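You operate a simulated robot arm through the tools that you are given. There is no shell and no other tool. Be economical: measure what you need, move in short steps, check, and stop when the job is done.

You are at the controls of a simulated robot arm. One attempt, no reset.

## Task
Fit the empty grey spool and wind off scored wire till clean wire shows at the guide.
Fine: brake off to wind, on again after; stop within a hand's length; the full beige spool stays.

It is judged by the outcome, as a careful person would: the job done as asked, and still so three seconds after it is handed in. It fails if anything else is knocked over, pushed out of place, dropped, spilled or broken.

## Robot
A 7-joint arm with a two-finger parallel gripper, fixed in place. Base frame: the origin is at the foot of the arm, x ahead of it, y to its left, z up. Lengths are in mm, angles in degrees, forces in N, time in s.
With the tool pointing down near the work surface it reaches from about 300 to 700 mm from the base axis. Its first joint turns from -66.0 to 66.0 degrees. Payload 1.57 kg.
The TCP is the grasp point between the finger pads, 30 mm short of the fingertips. In the tool frame z runs along the fingers and y along their closing line. The gripper opens to 110 mm. The fingers are 24 mm wide and 12 mm thick; the gripper's body (48 by 112 mm) begins 78 mm behind the TCP.
Orientation is that of the tool frame in the base frame, as [roll, pitch, yaw] about the fixed x, y, z axes, in that order (R = Rz(yaw) Ry(pitch) Rx(roll)). With the fingers straight down and closing along the base's y, the tool's x points along the base's -x, its y along +y and its z along -z.

## Interface
- The arm moves only by the tool drive_tool. Its argument "motion" is a list of rows, each a list of 2 entries, a list of its own where there are three numbers: the shift along the tool's x, y, z in units of 30 mm (1.0 is 30 mm), then the turn, a rotation vector about the tool's x, y, z in units of 4 degrees (1.0 is 4 degrees). In form: [[[dx, dy, dz], [rx, ry, rz]], ...]. A call has 1 to 12 rows; each row shifts and turns the commanded pose from where the row before left it, along the tool's axes as they then stand. "gripper" is the finger opening in cm, from 0 to 11, set as the call begins (left out, the last holds). A call with a number of a shift or a turn outside -1 to 1 is refused whole. Each row takes 0.2 s and may step no farther than 50 mm and 8.6 degrees from the row before; otherwise, or with a gripper value out of range, the whole call is refused. Where a pose cannot be reached the arm comes as near as it can. A force on the tool above 40 N (or 10 N above the force at the start of the call, whichever is more), or a blocked arm, ends the call early, and 0.2 s more pass. The fingers move at their own pace (about 108 mm/s each) and stop on an object; they squeeze with about 20 N. The grip force told is the motor's: it shows also when the fingers shut on nothing. Time passes only in rows, and 0.2 s behind the last, so rows that do not move let the fingers close. The reply holds the time, the measured pose of the TCP, the force on the tool along the base axes, the opening and the grip force, in the units named above and with some noise, with the torque about the TCP (base axes, N m) and any sound that the robot's microphone picked up, and new pictures: "pictures" is both (left out), scene, wrist or none.
- Cameras (640 x 400 px; columns grow to the right, rows downward): "scene" is fixed at [160.6, -389.9, 1416.7]; the picture's right is [0.82, -0.57, 0.00], its down [-0.37, -0.53, -0.76] and it looks along [0.43, 0.63, -0.64] (base axes); focal length 316 px, centre (320, 200). "wrist" rides on the gripper at [70, 16, -141] in the tool frame; the picture's right is [-0.23, 0.97, 0.00], its down [-0.86, -0.20, -0.48] and it looks along [-0.47, -0.11, 0.88] (tool axes); focal length 222 px, centre (320, 200). There is no depth. A picture from a camera that has moved, and an enlarged one, comes with that camera's place and axes in the base frame and with its lens. The place of the scene camera against the robot may be out by one fixed shift of up to 25 mm in any direction.
- enlarge(camera, box): a new picture of the part [left, top, right, bottom] of that camera's present view, enlarged. No time passes.
- close_job(): hands the job in; it is judged then, once.

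Go step by step. Nothing tells you positions but the pictures and the camera data: compare them with the known pose of the tool, close in by small moves and look again before you grip or let go. The budget is 120 turns and 200 pictures, counting those below and the enlarged ones. Unless the task says otherwise, let go and move clear before handing in, and close with one line.

The tools are called after "Call:" as name(argument=value, ...) on one line, values as JSON. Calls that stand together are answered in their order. drive_tool: Moves the arm, as the interface text tells. Its arguments: {"type":"object","properties":{"motion":{"type":"array","items":{"type":"array"}},"gripper":{"type":"number"},"pictures":{"type":"string","enum":["both","scene","wrist","none"]}},"required":["motion"]} The other tools are called the same way: enlarge (camera, box) takes an enlarged picture of a part of a camera's view; close_job () hands the job in.

At the start:

```text
time_s: 0.0
eef_pos: [334.2, -57.9, 1131.7]
tcp_rot: [179.9, 0.0, 180.0]
wrist_force: [0.0, -0.1, -0.5]
torque: [-0.01, 0.02, 0.02]
finger_gap: 109.9
gripper_force: 0.0
```

scene: 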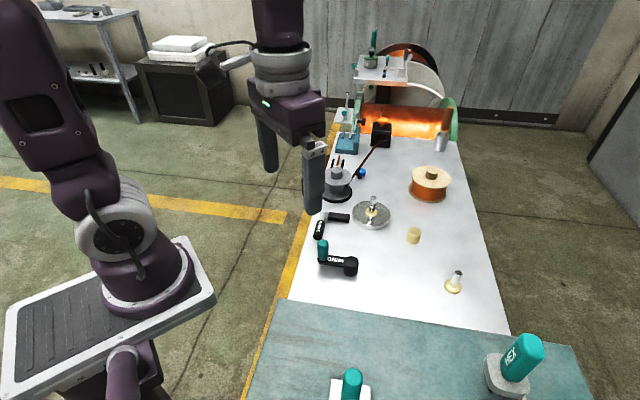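
wrist: 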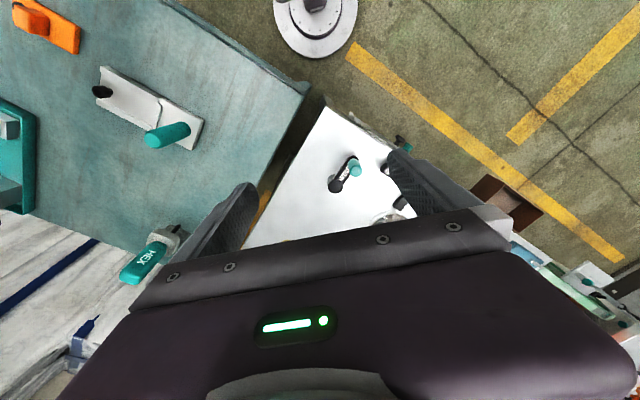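

I see a bench with several spools, cranks and a wire drum machine at the back. I'll zoom in first to identify the parts.

Call:
enlarge(camera="scene", box=[290, 130, 390, 280])

Call:
enlarge(camera="scene", box=[310, 20, 470, 160])

Call:
enlarge(camera="scene", box=[340, 150, 500, 300])

Call:
enlarge(camera="scene", box=[240, 280, 600, 400])

```text
2.67 times, centred on (340, 205) of scene
camera zoom: at [160.6, -389.9, 1416.7], right [0.82, -0.57, 0.0], down [-0.37, -0.53, -0.76], along [0.43, 0.63, -0.64], focal length 842 px, centre (267, 187)
```

zoom: 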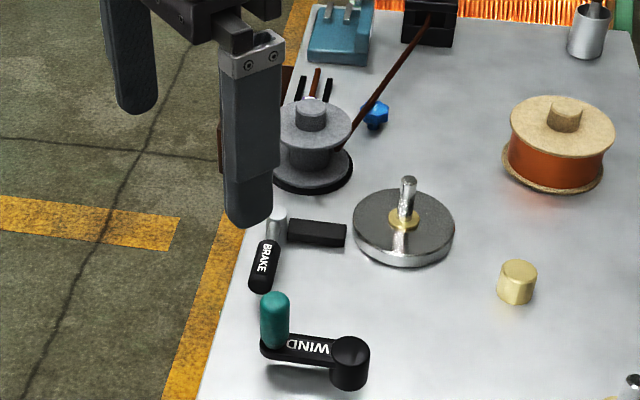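

```text
2.86 times, centred on (390, 90) of scene
camera zoom: at [160.6, -389.9, 1416.7], right [0.82, -0.57, 0.0], down [-0.37, -0.53, -0.76], along [0.43, 0.63, -0.64], focal length 903 px, centre (120, 514)
```

zoom: 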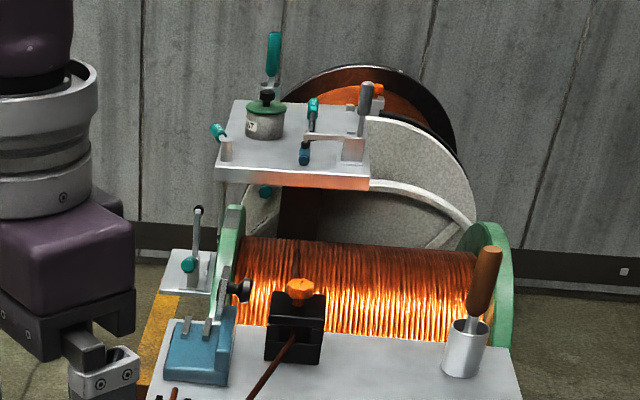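

```text
2.67 times, centred on (420, 225) of scene
camera zoom: at [160.6, -389.9, 1416.7], right [0.82, -0.57, 0.0], down [-0.37, -0.53, -0.76], along [0.43, 0.63, -0.64], focal length 842 px, centre (53, 133)
```

zoom: 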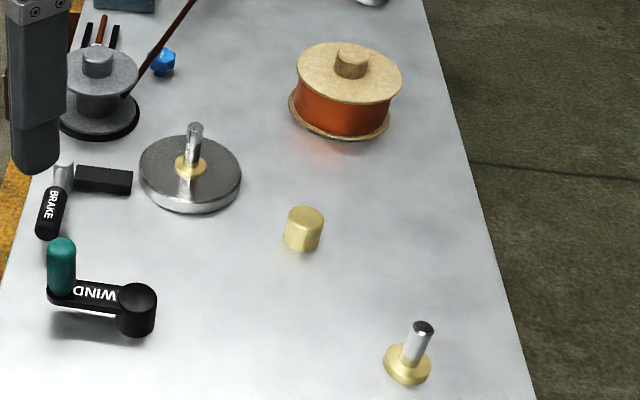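

```text
1.78 times, centred on (420, 340) of scene
camera zoom: at [160.6, -389.9, 1416.7], right [0.82, -0.57, 0.0], down [-0.37, -0.53, -0.76], along [0.43, 0.63, -0.64], focal length 562 px, centre (142, -49)
```

zoom: 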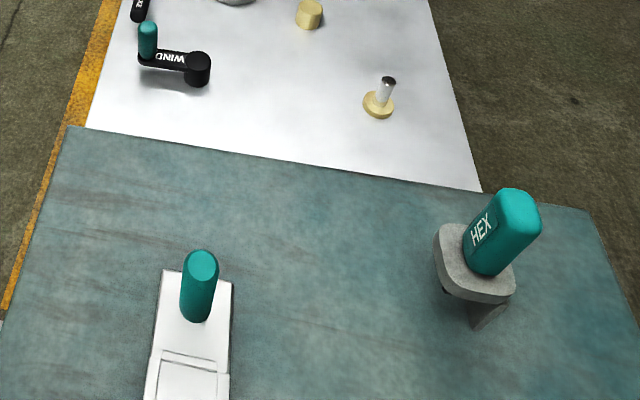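

The grey spool sits around (640,230), the platen spindle around (650,70), and the bench top is near z≈790. I'll move the wrist camera over the work to look from above.

Call:
drive_tool(motion=[[[-1, 1, 0], [0, 0, 0]], [[-1, 1, 0], [0, 0, 0]], [[-1, 1, 0], [0, 0, 0]], [[-1, 1, 0], [0, 0, 0]], [[-1, 1, 0], [0, 0, 0]], [[0, 0, 0], [0, 0, 0]]])

```text
time_s: 1.4
eef_pos: [482.3, 91.2, 1132.0]
tcp_rot: [-179.9, 0.0, -180.0]
wrist_force: [0.8, -0.5, 0.0]
torque: [-0.02, 0.0, 0.03]
finger_gap: 110.1
gripper_force: 0.0
camera wrist: at [413.1, 108.1, 1274.4], right [0.23, 0.97, 0.0], down [0.86, -0.2, 0.48], along [0.47, -0.11, -0.88], focal length 222 px, centre (320, 200)
```

scene: 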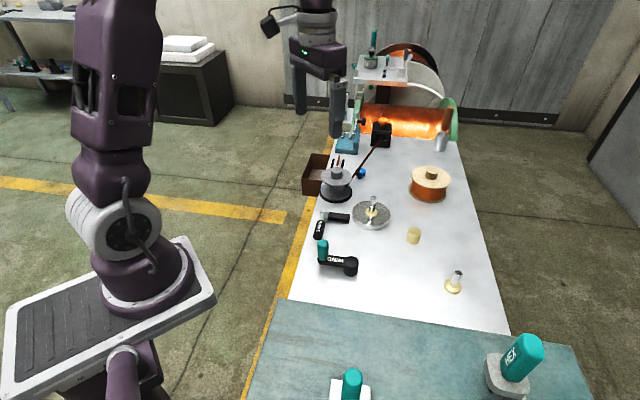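
wrist: 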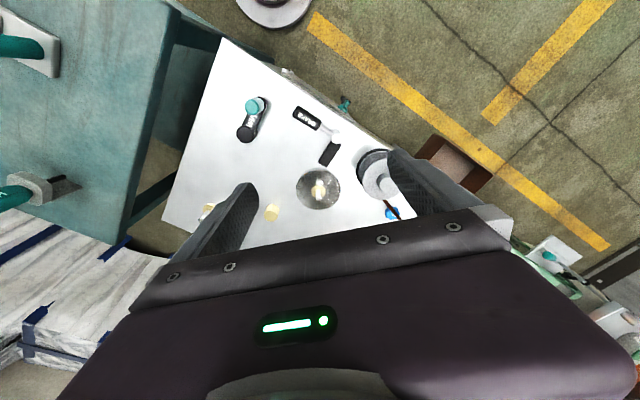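

Call:
enlarge(camera="wrist", box=[190, 60, 450, 240])

Call:
enlarge(camera="scene", box=[295, 110, 415, 240])

```text
2.22 times, centred on (320, 150) of wrist
camera zoom: at [413.1, 108.1, 1274.4], right [0.23, 0.97, 0.0], down [0.86, -0.2, 0.48], along [0.47, -0.11, -0.88], focal length 494 px, centre (320, 311)
```

zoom: 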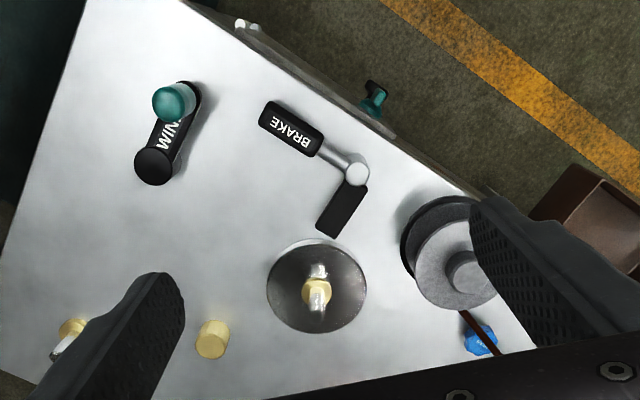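

```text
3.08 times, centred on (355, 175) of scene
camera zoom: at [160.6, -389.8, 1416.7], right [0.82, -0.57, 0.0], down [-0.37, -0.53, -0.76], along [0.43, 0.63, -0.64], focal length 972 px, centre (212, 277)
```

zoom: 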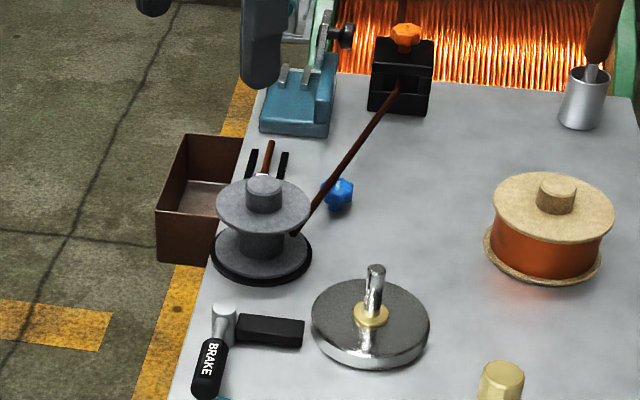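

Call:
drive_tool(motion=[[[-0.4, 0.9, 0.87], [0, 0, 0]], [[-0.4, 0.9, 0.87], [0, 0, 0]], [[-0.4, 0.9, 0.87], [0, 0, 0]], [[-0.4, 0.9, 0.87], [0, 0, 0]], [[-0.4, 0.9, 0.87], [0, 0, 0]], [[0, 0, 0], [0, 0, 0]]], pictures="wrist")

Call:
enlarge(camera="wrist", box=[200, 60, 450, 230])

```text
time_s: 2.8
eef_pos: [544.9, 226.3, 998.8]
tcp_rot: [180.0, 0.1, 179.9]
wrist_force: [-1.5, -0.4, 1.0]
torque: [0.06, -0.01, -0.02]
finger_gap: 110.0
gripper_force: 0.0
camera wrist: at [475.1, 242.7, 1141.8], right [0.23, 0.97, 0.0], down [0.85, -0.2, 0.48], along [0.47, -0.11, -0.88], focal length 222 px, centre (320, 200)
```

wrist: 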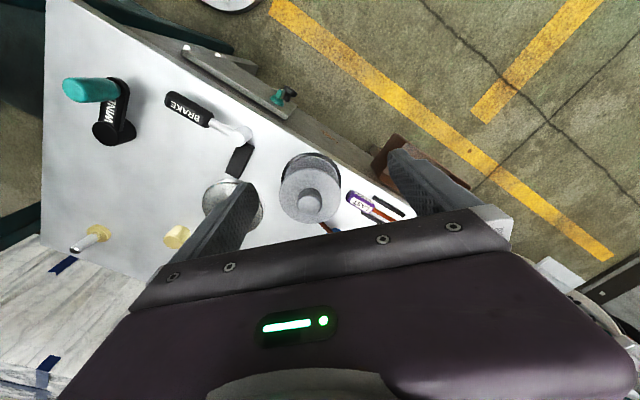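

```text
2.35 times, centred on (325, 145) of wrist
camera zoom: at [475.1, 242.7, 1141.8], right [0.23, 0.97, 0.0], down [0.85, -0.2, 0.48], along [0.47, -0.11, -0.88], focal length 523 px, centre (308, 329)
```

zoom: 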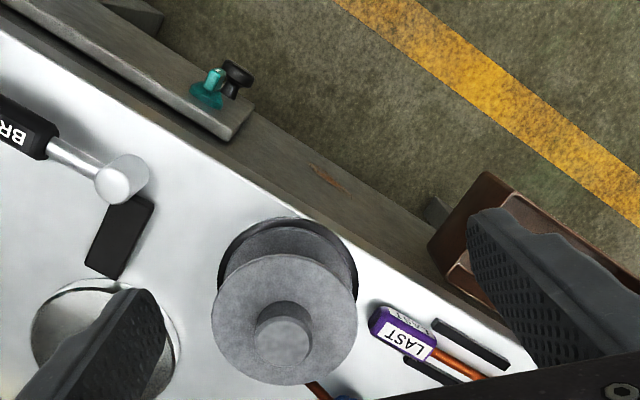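

Grey spool is about 80 mm across with a ~30 mm solid knob on top. Next I look at the platen, brake and crank from closer.

Call:
drive_tool(motion=[[[0, -1, 0.3], [0, 0, 0]], [[0, -1, 0.3], [0, 0, 0]], [[0, -1, 0.3], [0, 0, 0]], [[0, -1, 0.3], [0, 0, 0]], [[0, -1, 0.3], [0, 0, 0]], [[0, 0, 0], [0, 0, 0]]], pictures="wrist")

Call:
enlarge(camera="wrist", box=[180, 50, 470, 240])

```text
time_s: 4.2
eef_pos: [542.2, 73.9, 955.8]
tcp_rot: [-180.0, -0.1, 180.0]
wrist_force: [0.9, -0.2, 0.4]
torque: [0.0, -0.04, 0.03]
finger_gap: 110.1
gripper_force: 0.0
camera wrist: at [472.8, 90.5, 1098.9], right [0.23, 0.97, 0.0], down [0.86, -0.2, 0.48], along [0.47, -0.11, -0.88], focal length 222 px, centre (320, 200)
```

wrist: 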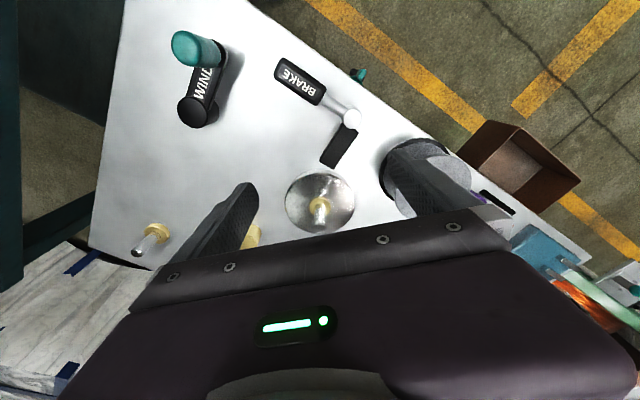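

```text
2.11 times, centred on (325, 145) of wrist
camera zoom: at [472.8, 90.5, 1098.9], right [0.23, 0.97, 0.0], down [0.86, -0.2, 0.48], along [0.47, -0.11, -0.88], focal length 468 px, centre (310, 316)
```

zoom: 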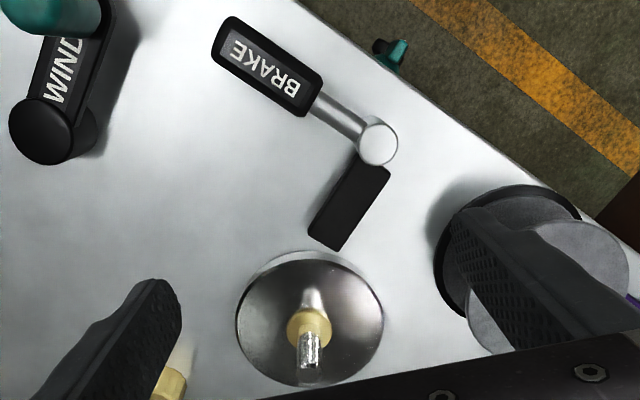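

The platen spindle is a chrome post on a brass collar near (649,48), and the brake pivot is near (517,115). I estimate the spool knob top at (618,196,877), so I move above it.

Call:
drive_tool(motion=[[[-0.5, 0.8, 0.1], [0, 0, 0]], [[-0.5, 0.8, 0.1], [0, 0, 0]], [[-0.5, 0.8, 0.1], [0, 0, 0]], [[-0.5, 0.8, 0.1], [0, 0, 0]], [[-0.5, 0.85, 0.1], [0, 0, 0]], [[0, 0, 0.1], [0, 0, 0]]], gripper=8)

Call:
enlarge(camera="wrist", box=[200, 60, 480, 240])

Call:
enlarge(camera="scene", box=[290, 100, 410, 240])

```text
time_s: 5.6
eef_pos: [619.6, 198.0, 938.3]
tcp_rot: [180.0, 0.1, -180.0]
wrist_force: [0.6, -0.2, 0.2]
torque: [-0.01, 0.01, 0.02]
finger_gap: 80.0
gripper_force: 0.0
camera wrist: at [550.2, 213.7, 1080.0], right [0.23, 0.97, 0.0], down [0.86, -0.2, 0.48], along [0.47, -0.11, -0.88], focal length 222 px, centre (320, 200)
```

scene: 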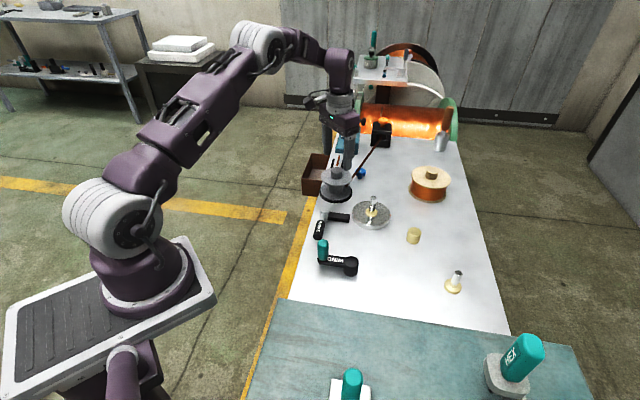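
wrist: 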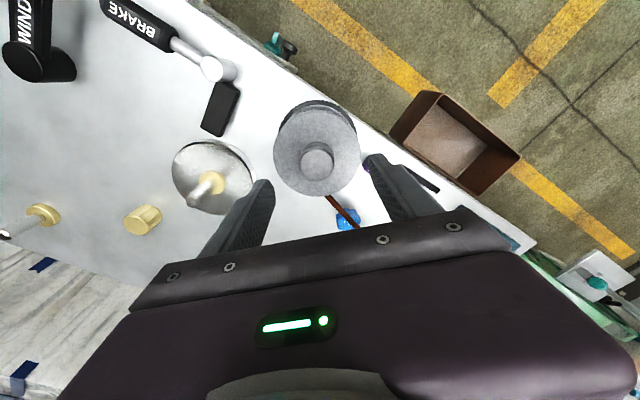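

```text
2.22 times, centred on (340, 150) of wrist
camera zoom: at [550.2, 213.7, 1080.0], right [0.23, 0.97, 0.0], down [0.86, -0.2, 0.48], along [0.47, -0.11, -0.88], focal length 494 px, centre (276, 311)
```

zoom: 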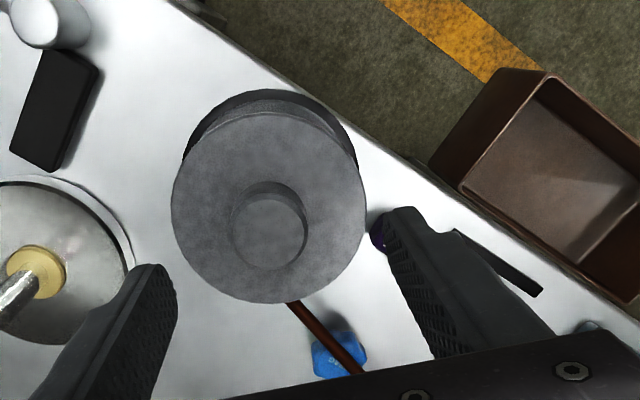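

```text
2.86 times, centred on (350, 170) of scene
camera zoom: at [160.6, -389.8, 1416.7], right [0.82, -0.57, 0.0], down [-0.37, -0.53, -0.76], along [0.43, 0.63, -0.64], focal length 903 px, centre (234, 286)
```

zoom: 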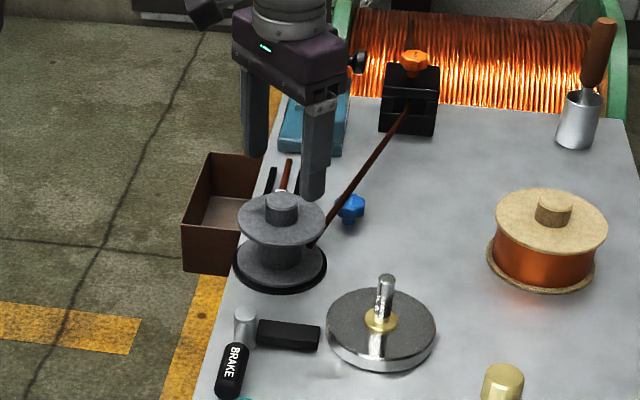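

Call:
drive_tool(motion=[[[0.08, -0.1, 0.6], [0, 0, 0]], [[0, 0, 0.6], [0, 0, 0]], [[0, 0, 0.1], [0, 0, 0]]], gripper=6)

Call:
enlarge(camera="wrist", box=[200, 80, 440, 240])

Call:
enlarge(camera="scene", box=[305, 130, 375, 210])

```text
time_s: 6.4
eef_pos: [617.7, 193.4, 899.1]
tcp_rot: [-180.0, 0.0, -179.9]
wrist_force: [0.7, 0.3, -0.1]
torque: [0.01, 0.02, -0.02]
finger_gap: 59.9
gripper_force: 0.0
camera wrist: at [546.8, 209.8, 1040.9], right [0.23, 0.97, 0.0], down [0.85, -0.2, 0.48], along [0.47, -0.11, -0.88], focal length 222 px, centre (320, 200)
```

scene: 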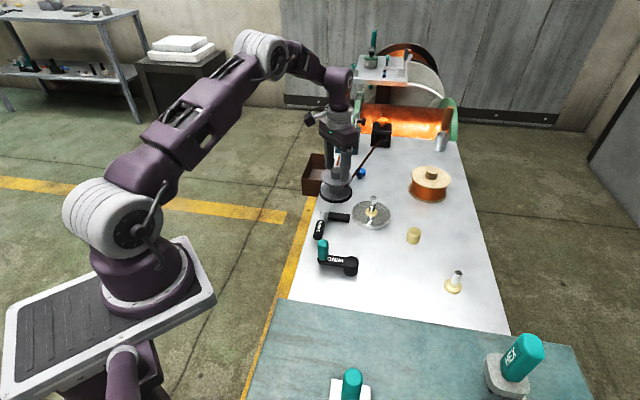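
wrist: 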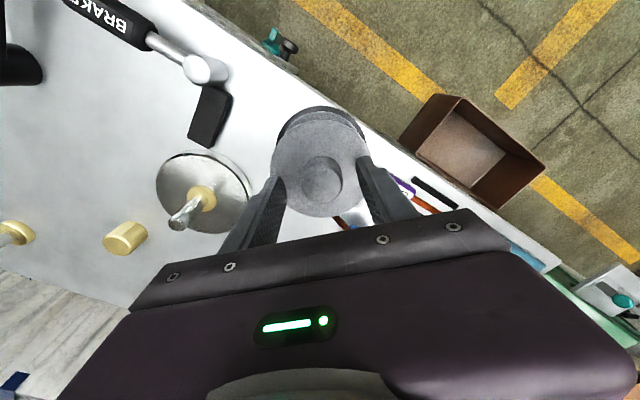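

```text
2.50 times, centred on (320, 160) of wrist
camera zoom: at [546.8, 209.8, 1040.9], right [0.23, 0.97, 0.0], down [0.85, -0.2, 0.48], along [0.47, -0.11, -0.88], focal length 555 px, centre (320, 300)
```

zoom: 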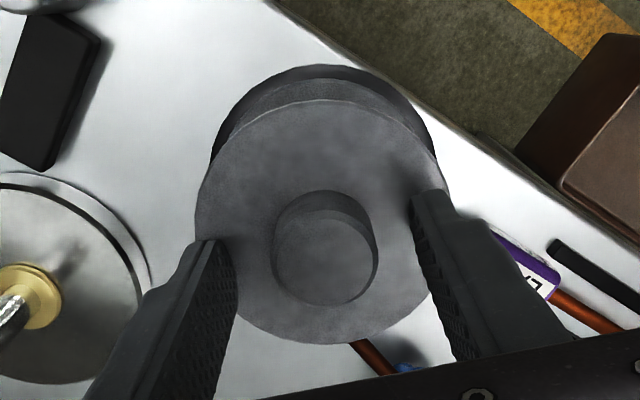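

```text
5.00 times, centred on (340, 170) of scene
camera zoom: at [160.6, -389.9, 1416.7], right [0.82, -0.57, 0.0], down [-0.37, -0.53, -0.76], along [0.43, 0.63, -0.64], focal length 1580 px, centre (220, 350)
```

zoom: 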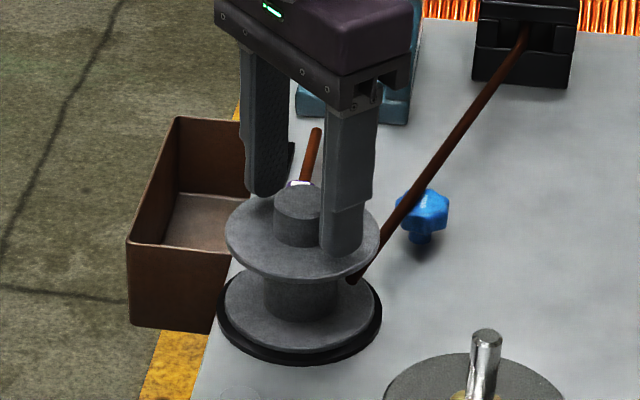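

Call:
drive_tool(motion=[[[-0.05, 0, 0.1], [0, 0, 0]], [[0, 0, 0.1], [0, 0, 0]]], pictures="none")

Call:
enlarge(camera="scene", box=[305, 130, 375, 210])

```text
time_s: 7.0
eef_pos: [619.1, 193.1, 890.6]
tcp_rot: [-180.0, -0.1, -180.0]
wrist_force: [-0.1, -0.5, -0.5]
torque: [0.02, 0.0, 0.01]
finger_gap: 59.7
gripper_force: 0.1
```

```text
5.00 times, centred on (340, 170) of scene
camera zoom: at [160.6, -389.9, 1416.7], right [0.82, -0.57, 0.0], down [-0.37, -0.53, -0.76], along [0.43, 0.63, -0.64], focal length 1580 px, centre (220, 350)
```

zoom: 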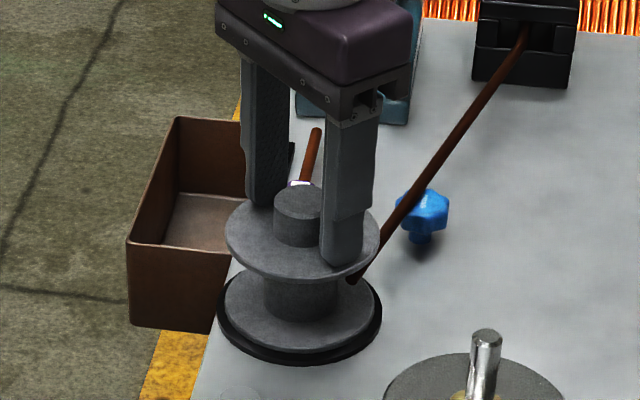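

Call:
drive_tool(motion=[[[0, 0, 0], [0, 0, 0]], [[0, 0, 0], [0, 0, 0]], [[0, 0, 0], [0, 0, 0]]], gripper=2)

Call:
enlarge(camera="wrist", box=[200, 80, 440, 240])

```text
time_s: 7.8
eef_pos: [618.1, 193.1, 892.7]
tcp_rot: [180.0, 0.0, 179.9]
wrist_force: [-0.5, -0.6, -0.4]
torque: [0.03, 0.01, 0.02]
finger_gap: 33.2
gripper_force: 20.0
camera wrist: at [548.0, 210.6, 1034.2], right [0.23, 0.97, 0.0], down [0.86, -0.2, 0.48], along [0.47, -0.11, -0.88], focal length 222 px, centre (320, 200)
```

scene: 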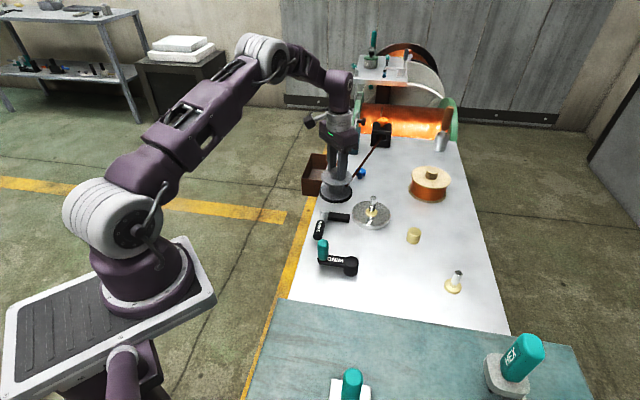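
wrist: 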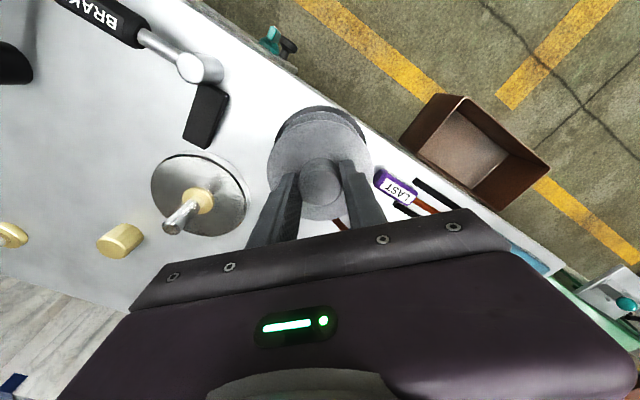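

```text
2.50 times, centred on (320, 160) of wrist
camera zoom: at [548.0, 210.6, 1034.2], right [0.23, 0.97, 0.0], down [0.86, -0.2, 0.48], along [0.47, -0.11, -0.88], focal length 555 px, centre (320, 300)
```

zoom: 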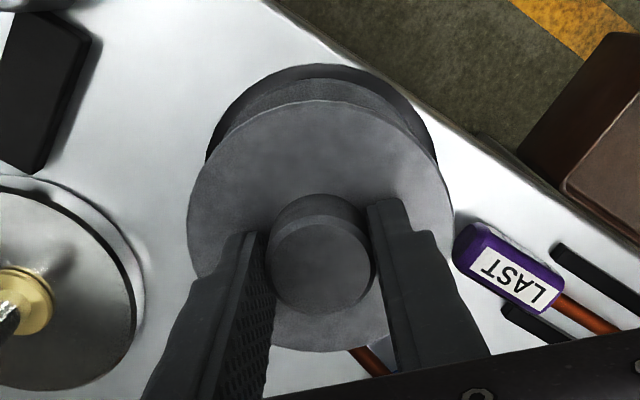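

Gripped the knob (33 mm). I lift slowly and check what comes along.

Call:
drive_tool(motion=[[[0, 0, -0.4], [0, 0, 0]], [[0, 0, -0.6], [0, 0, 0]], [[0, 0, -0.6], [0, 0, 0]], [[0, 0, -0.6], [0, 0, 0]], [[0, 0, 0], [0, 0, 0]]])

Call:
enlarge(camera="scene", box=[300, 110, 400, 230])

```text
time_s: 9.0
eef_pos: [617.5, 195.8, 957.8]
tcp_rot: [-180.0, -0.1, -180.0]
wrist_force: [0.5, 0.1, -0.3]
torque: [0.01, -0.01, 0.04]
finger_gap: 19.9
gripper_force: 0.1
camera wrist: at [547.1, 211.9, 1101.6], right [0.23, 0.97, 0.0], down [0.86, -0.2, 0.48], along [0.47, -0.11, -0.88], focal length 222 px, centre (320, 200)
```

scene: 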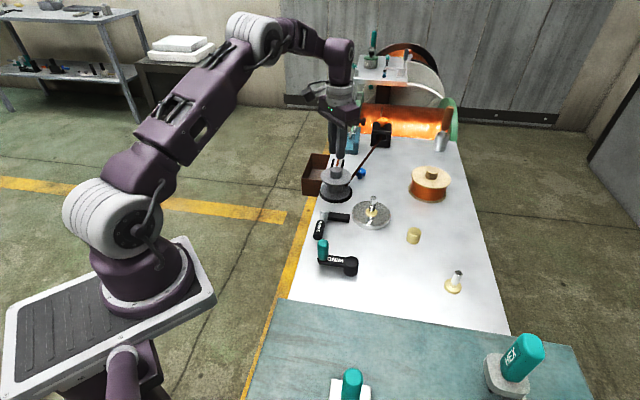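
wrist: 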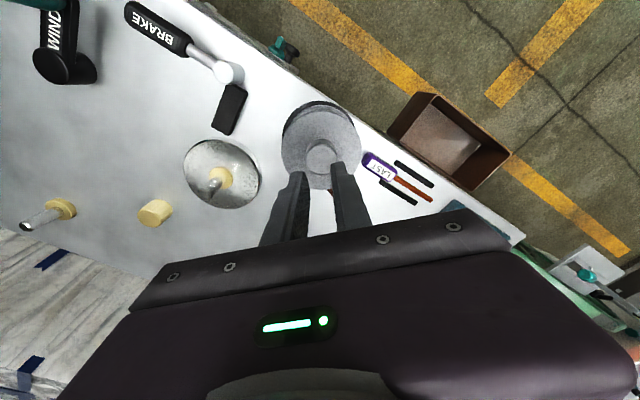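

```text
3.33 times, centred on (350, 170) of scene
camera zoom: at [160.6, -389.9, 1416.7], right [0.82, -0.57, 0.0], down [-0.37, -0.53, -0.76], along [0.43, 0.63, -0.64], focal length 1053 px, centre (220, 300)
```

zoom: 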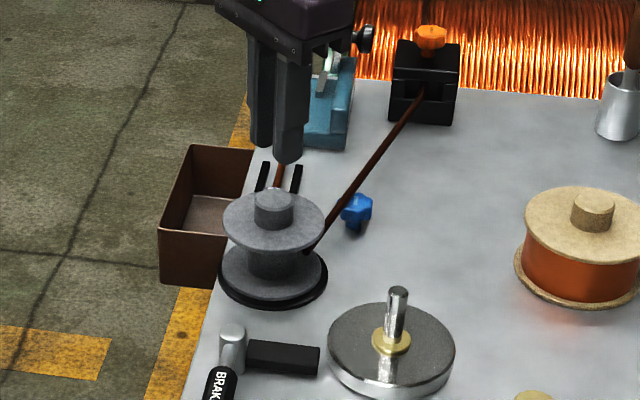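

It slipped off the knob without moving the spool; the grip was too shallow. I'll go back deeper, watching the force, before closing.

Call:
drive_tool(motion=[[[-0.03, -0.07, 0.7], [0, 0, 0]], [[0, 0, 0.7], [0, 0, 0]], [[0, 0, 0.7], [0, 0, 0]], [[0, 0, 0.1], [0, 0, 0]], [[0, 0, 0.1], [0, 0, 0]], [[0, 0, 0.1], [0, 0, 0]]], gripper=6, pictures="none")

Call:
enlarge(camera="scene", box=[305, 130, 375, 210])

```text
time_s: 10.4
eef_pos: [618.6, 192.5, 890.9]
tcp_rot: [179.9, 0.2, 180.0]
wrist_force: [0.6, 1.2, 7.0]
torque: [-0.03, 0.08, 0.02]
finger_gap: 59.9
gripper_force: 0.2
stopped in row 6: the force on the tool passed its limit at 46 N (the readings are from after the stop); the commanded pose is now the measured one
```

```text
5.00 times, centred on (340, 170) of scene
camera zoom: at [160.5, -389.9, 1416.8], right [0.82, -0.57, 0.0], down [-0.37, -0.53, -0.76], along [0.43, 0.63, -0.64], focal length 1580 px, centre (220, 350)
```

zoom: 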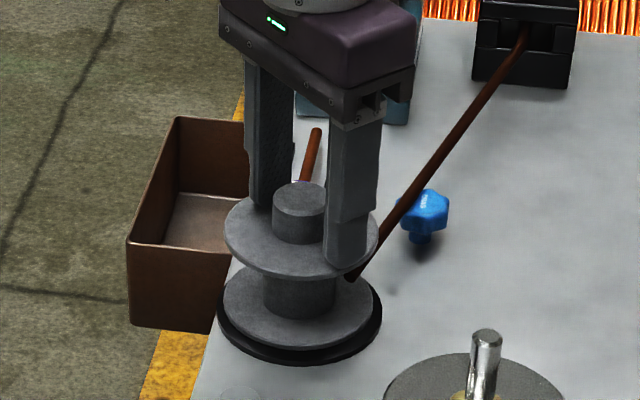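

Call:
drive_tool(motion=[[[0, 0, 0], [0, 0, 0]], [[0, 0, 0], [0, 0, 0]], [[0, 0, 0], [0, 0, 0]], [[0, 0, -0.1], [0, 0, 0]], [[0, 0, -0.1], [0, 0, 0]]], gripper=0, pictures="none")

Call:
drive_tool(motion=[[[0, 0, -0.1], [0, 0, 0]]], pictures="none")

Call:
drive_tool(motion=[[[0, 0, -0.1], [0, 0, 0]]], pictures="wrist")

Call:
enlarge(camera="scene", box=[305, 130, 375, 210])

```text
time_s: 11.7
eef_pos: [619.1, 193.1, 895.5]
tcp_rot: [-179.9, 0.1, -180.0]
wrist_force: [0.2, 0.2, -2.0]
torque: [-0.02, -0.01, 0.02]
finger_gap: 32.9
gripper_force: 20.0
```

```text
time_s: 12.1
eef_pos: [618.3, 191.7, 898.1]
tcp_rot: [180.0, 0.1, -180.0]
wrist_force: [-0.6, -0.2, -1.2]
torque: [0.04, -0.01, 0.02]
finger_gap: 33.1
gripper_force: 19.9
```

```text
time_s: 12.4
eef_pos: [618.3, 190.4, 901.1]
tcp_rot: [179.9, 0.1, -179.9]
wrist_force: [-0.5, -0.2, -0.9]
torque: [0.02, -0.01, -0.01]
finger_gap: 33.2
gripper_force: 20.5
camera wrist: at [548.4, 207.7, 1043.8], right [0.23, 0.97, 0.0], down [0.85, -0.2, 0.48], along [0.47, -0.11, -0.88], focal length 222 px, centre (320, 200)
```

wrist: 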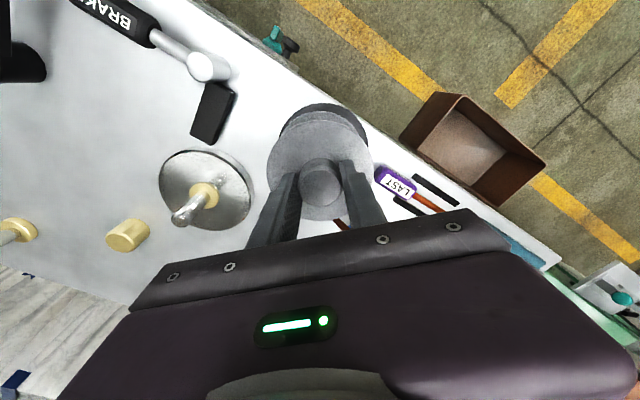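

```text
5.00 times, centred on (340, 170) of scene
camera zoom: at [160.6, -389.8, 1416.7], right [0.82, -0.57, 0.0], down [-0.37, -0.53, -0.76], along [0.43, 0.63, -0.64], focal length 1580 px, centre (220, 350)
```

zoom: 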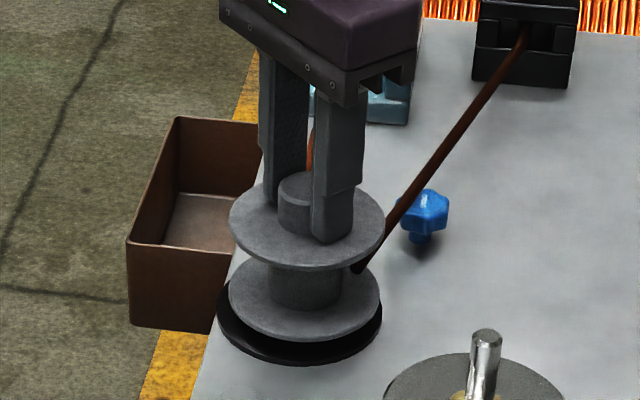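

The spool is now lifted off its black mat. I continue slowly.

Call:
drive_tool(motion=[[[0, 0, -0.3], [0, 0, 0]], [[0, 0, -0.3], [0, 0, 0]], [[0, 0, -0.3], [0, 0, 0]], [[0, 0, -0.3], [0, 0, 0]], [[0, 0, -0.3], [0, 0, 0]], [[0, 0, -0.3], [0, 0, 0]], [[0, 0, 0], [0, 0, 0]]], pictures="wrist")

Call:
enlarge(camera="scene", box=[300, 110, 400, 230])

```text
time_s: 14.1
eef_pos: [618.1, 192.1, 956.3]
tcp_rot: [180.0, 0.1, 179.9]
wrist_force: [0.1, 0.3, -1.8]
torque: [-0.04, -0.02, 0.02]
finger_gap: 33.0
gripper_force: 20.1
camera wrist: at [546.7, 209.3, 1098.4], right [0.23, 0.97, 0.0], down [0.85, -0.2, 0.48], along [0.47, -0.11, -0.88], focal length 222 px, centre (320, 200)
```

wrist: 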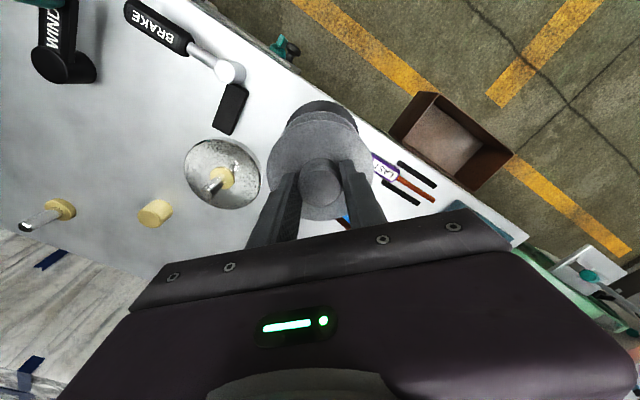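

```text
3.33 times, centred on (350, 170) of scene
camera zoom: at [160.6, -389.8, 1416.7], right [0.82, -0.57, 0.0], down [-0.37, -0.53, -0.76], along [0.43, 0.63, -0.64], focal length 1053 px, centre (220, 300)
```

zoom: 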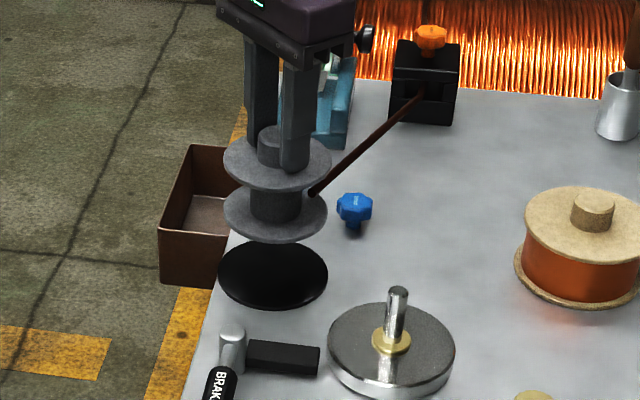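

The wire leads to the spool and follows it. Now I locate the spindle precisely.

Call:
enlarge(camera="wrist", box=[170, 130, 290, 220])

Call:
enlarge(camera="scene", box=[340, 180, 400, 240])

```text
4.44 times, centred on (230, 175) of wrist
camera zoom: at [546.7, 209.3, 1098.4], right [0.23, 0.97, 0.0], down [0.85, -0.2, 0.48], along [0.47, -0.11, -0.88], focal length 987 px, centre (720, 311)
```

zoom: 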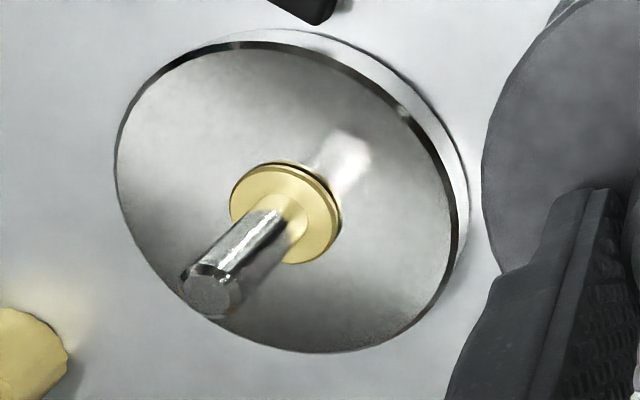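

```text
6.67 times, centred on (370, 210) of scene
camera zoom: at [160.6, -389.8, 1416.7], right [0.82, -0.57, 0.0], down [-0.37, -0.53, -0.76], along [0.43, 0.63, -0.64], focal length 2106 px, centre (-13, 133)
```

zoom: 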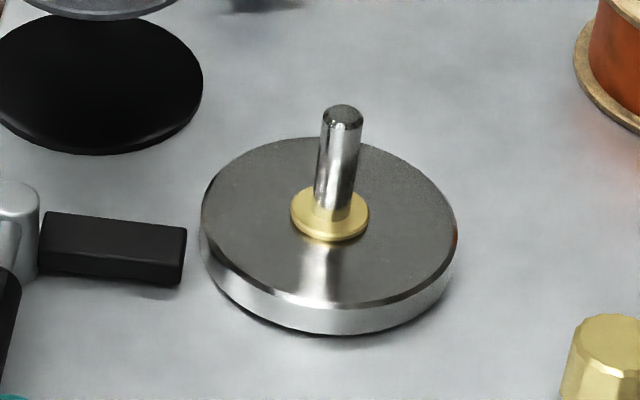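

Call:
enlarge(camera="wrist", box=[240, 90, 400, 230])

```text
2.86 times, centred on (320, 160) of wrist
camera zoom: at [546.7, 209.3, 1098.4], right [0.23, 0.97, 0.0], down [0.85, -0.2, 0.48], along [0.47, -0.11, -0.88], focal length 635 px, centre (320, 314)
```

zoom: 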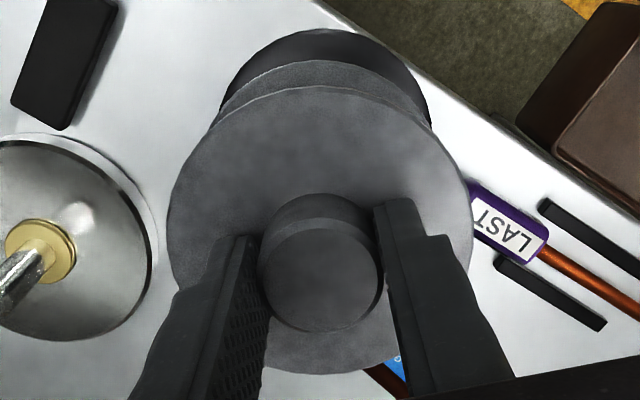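

I estimate the spindle at (633.5, 52), top z≈862. I lift further and carry the spool over.

Call:
drive_tool(motion=[[[0, 0, -0.4], [0, 0, 0]], [[0, 0, -0.4], [0, 0, 0]], [[0, 0, -0.4], [0, 0, 0]], [[-0.1, -0.6, 0], [0, 0, 0]], [[-0.1, -0.6, 0], [0, 0, 0]], [[-0.1, -0.7, 0], [0, 0, 0]], [[-0.1, -0.7, 0], [0, 0, 0]], [[-0.1, -0.7, 0], [0, 0, 0]], [[-0.03, -0.7, 0], [0, 0, 0]], [[0, -0.6, 0], [0, 0, 0]], [[0, -0.1, 0], [0, 0, 0]], [[0, 0, 0], [0, 0, 0]]])

Call:
enlarge(camera="scene", box=[320, 120, 420, 240])

Call:
enlarge(camera="wrist", box=[240, 90, 400, 230])

```text
time_s: 16.6
eef_pos: [635.2, 49.8, 993.4]
tcp_rot: [-180.0, 0.1, 180.0]
wrist_force: [0.6, 0.4, -1.5]
torque: [-0.04, 0.01, 0.01]
finger_gap: 33.0
gripper_force: 20.0
camera wrist: at [564.9, 66.6, 1135.2], right [0.23, 0.97, 0.0], down [0.85, -0.2, 0.48], along [0.47, -0.11, -0.88], focal length 222 px, centre (320, 200)
```

scene: 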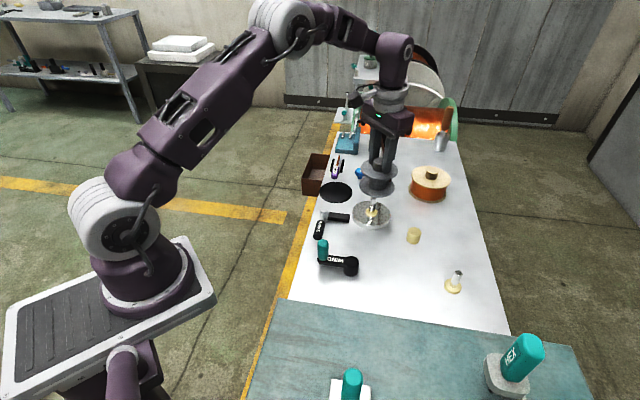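
wrist: 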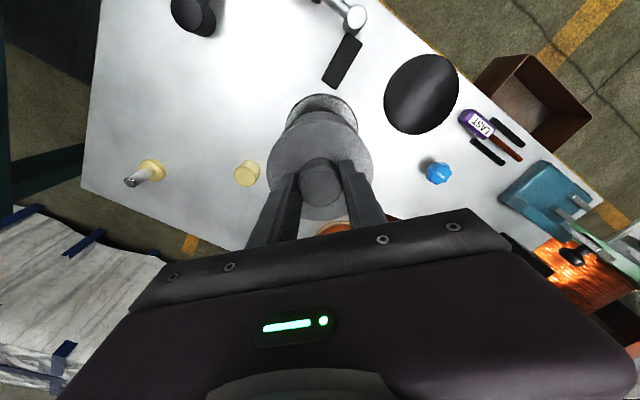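

```text
3.33 times, centred on (370, 180) of scene
camera zoom: at [160.6, -389.9, 1416.7], right [0.82, -0.57, 0.0], down [-0.37, -0.53, -0.76], along [0.43, 0.63, -0.64], focal length 1053 px, centre (153, 267)
```

zoom: 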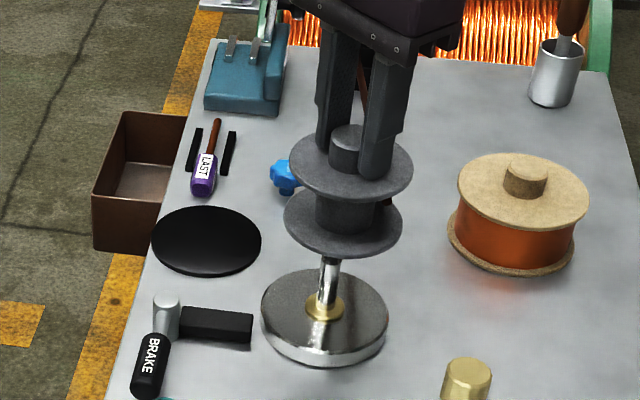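

```text
2.86 times, centred on (320, 160) of wrist
camera zoom: at [564.9, 66.6, 1135.2], right [0.23, 0.97, 0.0], down [0.85, -0.2, 0.48], along [0.47, -0.11, -0.88], focal length 635 px, centre (320, 314)
```

zoom: 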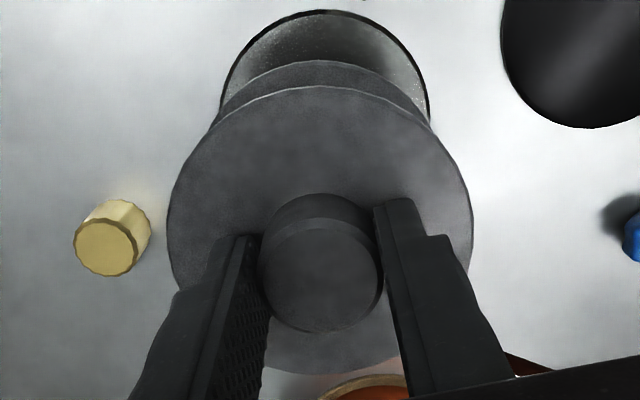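

Alignment looks within about 2 mm. I make a small correction and descend to just at the spindle top.

Call:
drive_tool(motion=[[[0.03, 0.05, 0.3], [0, 0, 0]], [[0, 0, 0.3], [0, 0, 0]], [[0, 0, 0.3], [0, 0, 0]], [[0, 0, 0], [0, 0, 0]]], pictures="none")

Call:
enlarge(camera="scene", box=[340, 140, 400, 240])

Call:
enlarge(camera="wrist", box=[240, 90, 400, 230])

```text
time_s: 17.6
eef_pos: [634.7, 52.6, 964.5]
tcp_rot: [-180.0, 0.0, -180.0]
wrist_force: [-0.4, 0.0, -1.9]
torque: [-0.02, -0.02, 0.02]
finger_gap: 33.3
gripper_force: 20.2
```

```text
4.00 times, centred on (370, 190) of scene
camera zoom: at [160.6, -389.8, 1416.7], right [0.82, -0.57, 0.0], down [-0.37, -0.53, -0.76], along [0.43, 0.63, -0.64], focal length 1264 px, centre (120, 240)
```

zoom: 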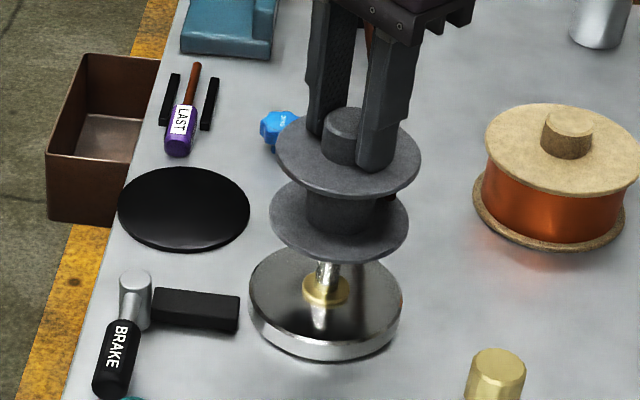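

```text
2.86 times, centred on (320, 160) of wrist
camera zoom: at [563.8, 69.0, 1107.1], right [0.23, 0.97, 0.0], down [0.85, -0.2, 0.48], along [0.47, -0.11, -0.88], focal length 635 px, centre (320, 314)
```

zoom: 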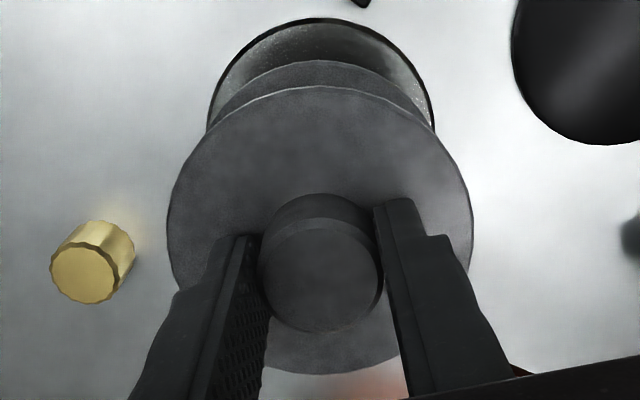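

Call:
drive_tool(motion=[[[-0.02, -0.03, 0.2], [0, 0, 0]], [[0, 0, 0.2], [0, 0, 0]], [[0, 0, 0.2], [0, 0, 0]], [[0, 0, 0], [0, 0, 0]]], pictures="none")

Call:
enlarge(camera="scene", box=[340, 140, 400, 240])

```text
time_s: 18.6
eef_pos: [634.6, 52.3, 947.2]
tcp_rot: [-179.9, -0.1, 180.0]
wrist_force: [-10.9, 4.5, -0.1]
torque: [0.37, 0.79, 0.0]
finger_gap: 32.9
gripper_force: 20.2
```

```text
4.00 times, centred on (370, 190) of scene
camera zoom: at [160.3, -389.7, 1416.8], right [0.82, -0.57, 0.0], down [-0.37, -0.53, -0.76], along [0.43, 0.63, -0.64], focal length 1264 px, centre (120, 240)
```

zoom: 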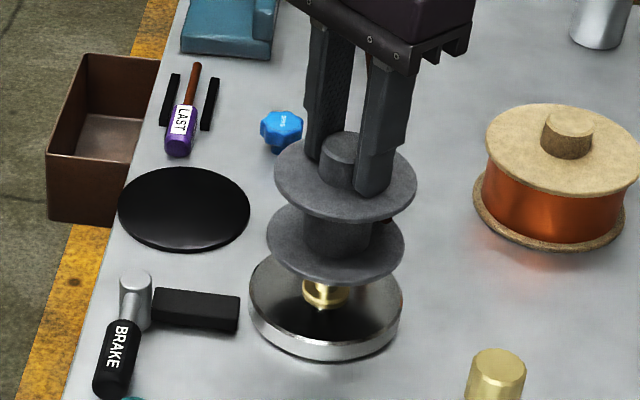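

The bore has engaged; the side force says to ease −x and +y slightly.

Call:
drive_tool(motion=[[[0.05, 0.02, 0], [0, 0, 0]]], pictures="none")

```text
time_s: 19.1
eef_pos: [634.2, 52.1, 947.1]
tcp_rot: [180.0, 0.1, 179.9]
wrist_force: [-3.6, 3.4, -3.4]
torque: [0.21, 0.27, 0.0]
finger_gap: 33.0
gripper_force: 20.0
```

Call:
drive_tool(motion=[[[0.025, 0.03, 0], [0, 0, 0]], [[0, 0, 0.15], [0, 0, 0]]], pictures="none")

```text
time_s: 19.6
eef_pos: [634.7, 53.2, 941.4]
tcp_rot: [-179.9, 0.2, 180.0]
wrist_force: [0.0, -0.7, -1.5]
torque: [-0.01, 0.01, 0.01]
finger_gap: 33.2
gripper_force: 19.8
```

Call:
drive_tool(motion=[[[0, 0, 0.2], [0, 0, 0]], [[0, 0, 0.2], [0, 0, 0]], [[0, 0, 0.2], [0, 0, 0]]], pictures="none")

Call:
drive_tool(motion=[[[0, 0, 0.15], [0, 0, 0]], [[0, 0, 0.15], [0, 0, 0]]], pictures="none")

Call:
enlarge(camera="scene", box=[340, 140, 400, 240])

```text
time_s: 20.4
eef_pos: [632.0, 52.7, 924.1]
tcp_rot: [180.0, 0.0, 179.9]
wrist_force: [-0.7, 0.2, -2.2]
torque: [0.0, -0.01, -0.01]
finger_gap: 33.0
gripper_force: 20.5
```

```text
time_s: 21.1
eef_pos: [632.8, 52.5, 914.4]
tcp_rot: [179.9, 0.1, -180.0]
wrist_force: [0.7, 0.4, -0.4]
torque: [0.02, 0.0, 0.01]
finger_gap: 33.0
gripper_force: 19.7
```

```text
4.00 times, centred on (370, 190) of scene
camera zoom: at [160.6, -389.8, 1416.7], right [0.82, -0.57, 0.0], down [-0.37, -0.53, -0.76], along [0.43, 0.63, -0.64], focal length 1264 px, centre (120, 240)
```

zoom: 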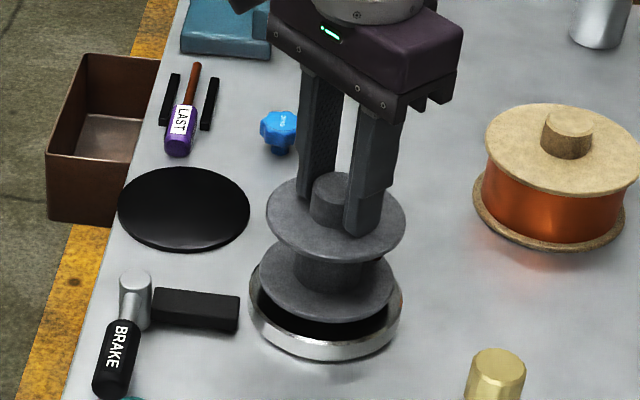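

Call:
drive_tool(motion=[[[0, 0, 0.1], [0, 0, 0]], [[0, 0, 0.1], [0, 0, 0]], [[0, 0, 0.1], [0, 0, 0]]], pictures="none")

Call:
enlarge(camera="scene", box=[340, 140, 400, 240])

```text
time_s: 21.9
eef_pos: [631.7, 51.6, 909.2]
tcp_rot: [179.9, 0.3, 180.0]
wrist_force: [-8.0, 2.4, 33.8]
torque: [0.12, 0.69, -0.03]
finger_gap: 33.1
gripper_force: 20.1
```

```text
4.00 times, centred on (370, 190) of scene
camera zoom: at [159.7, -389.8, 1416.9], right [0.82, -0.57, 0.0], down [-0.36, -0.53, -0.77], along [0.43, 0.63, -0.64], focal length 1264 px, centre (120, 240)
```

zoom: 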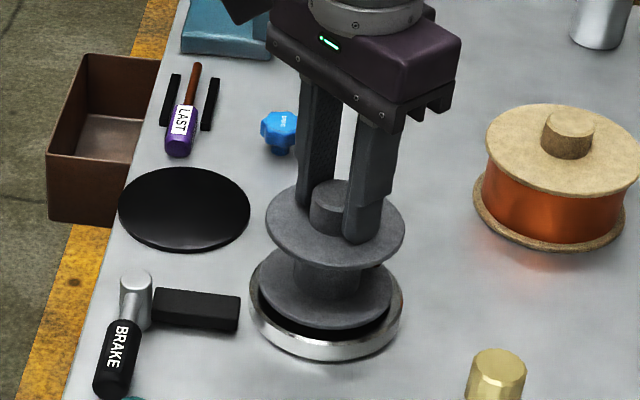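

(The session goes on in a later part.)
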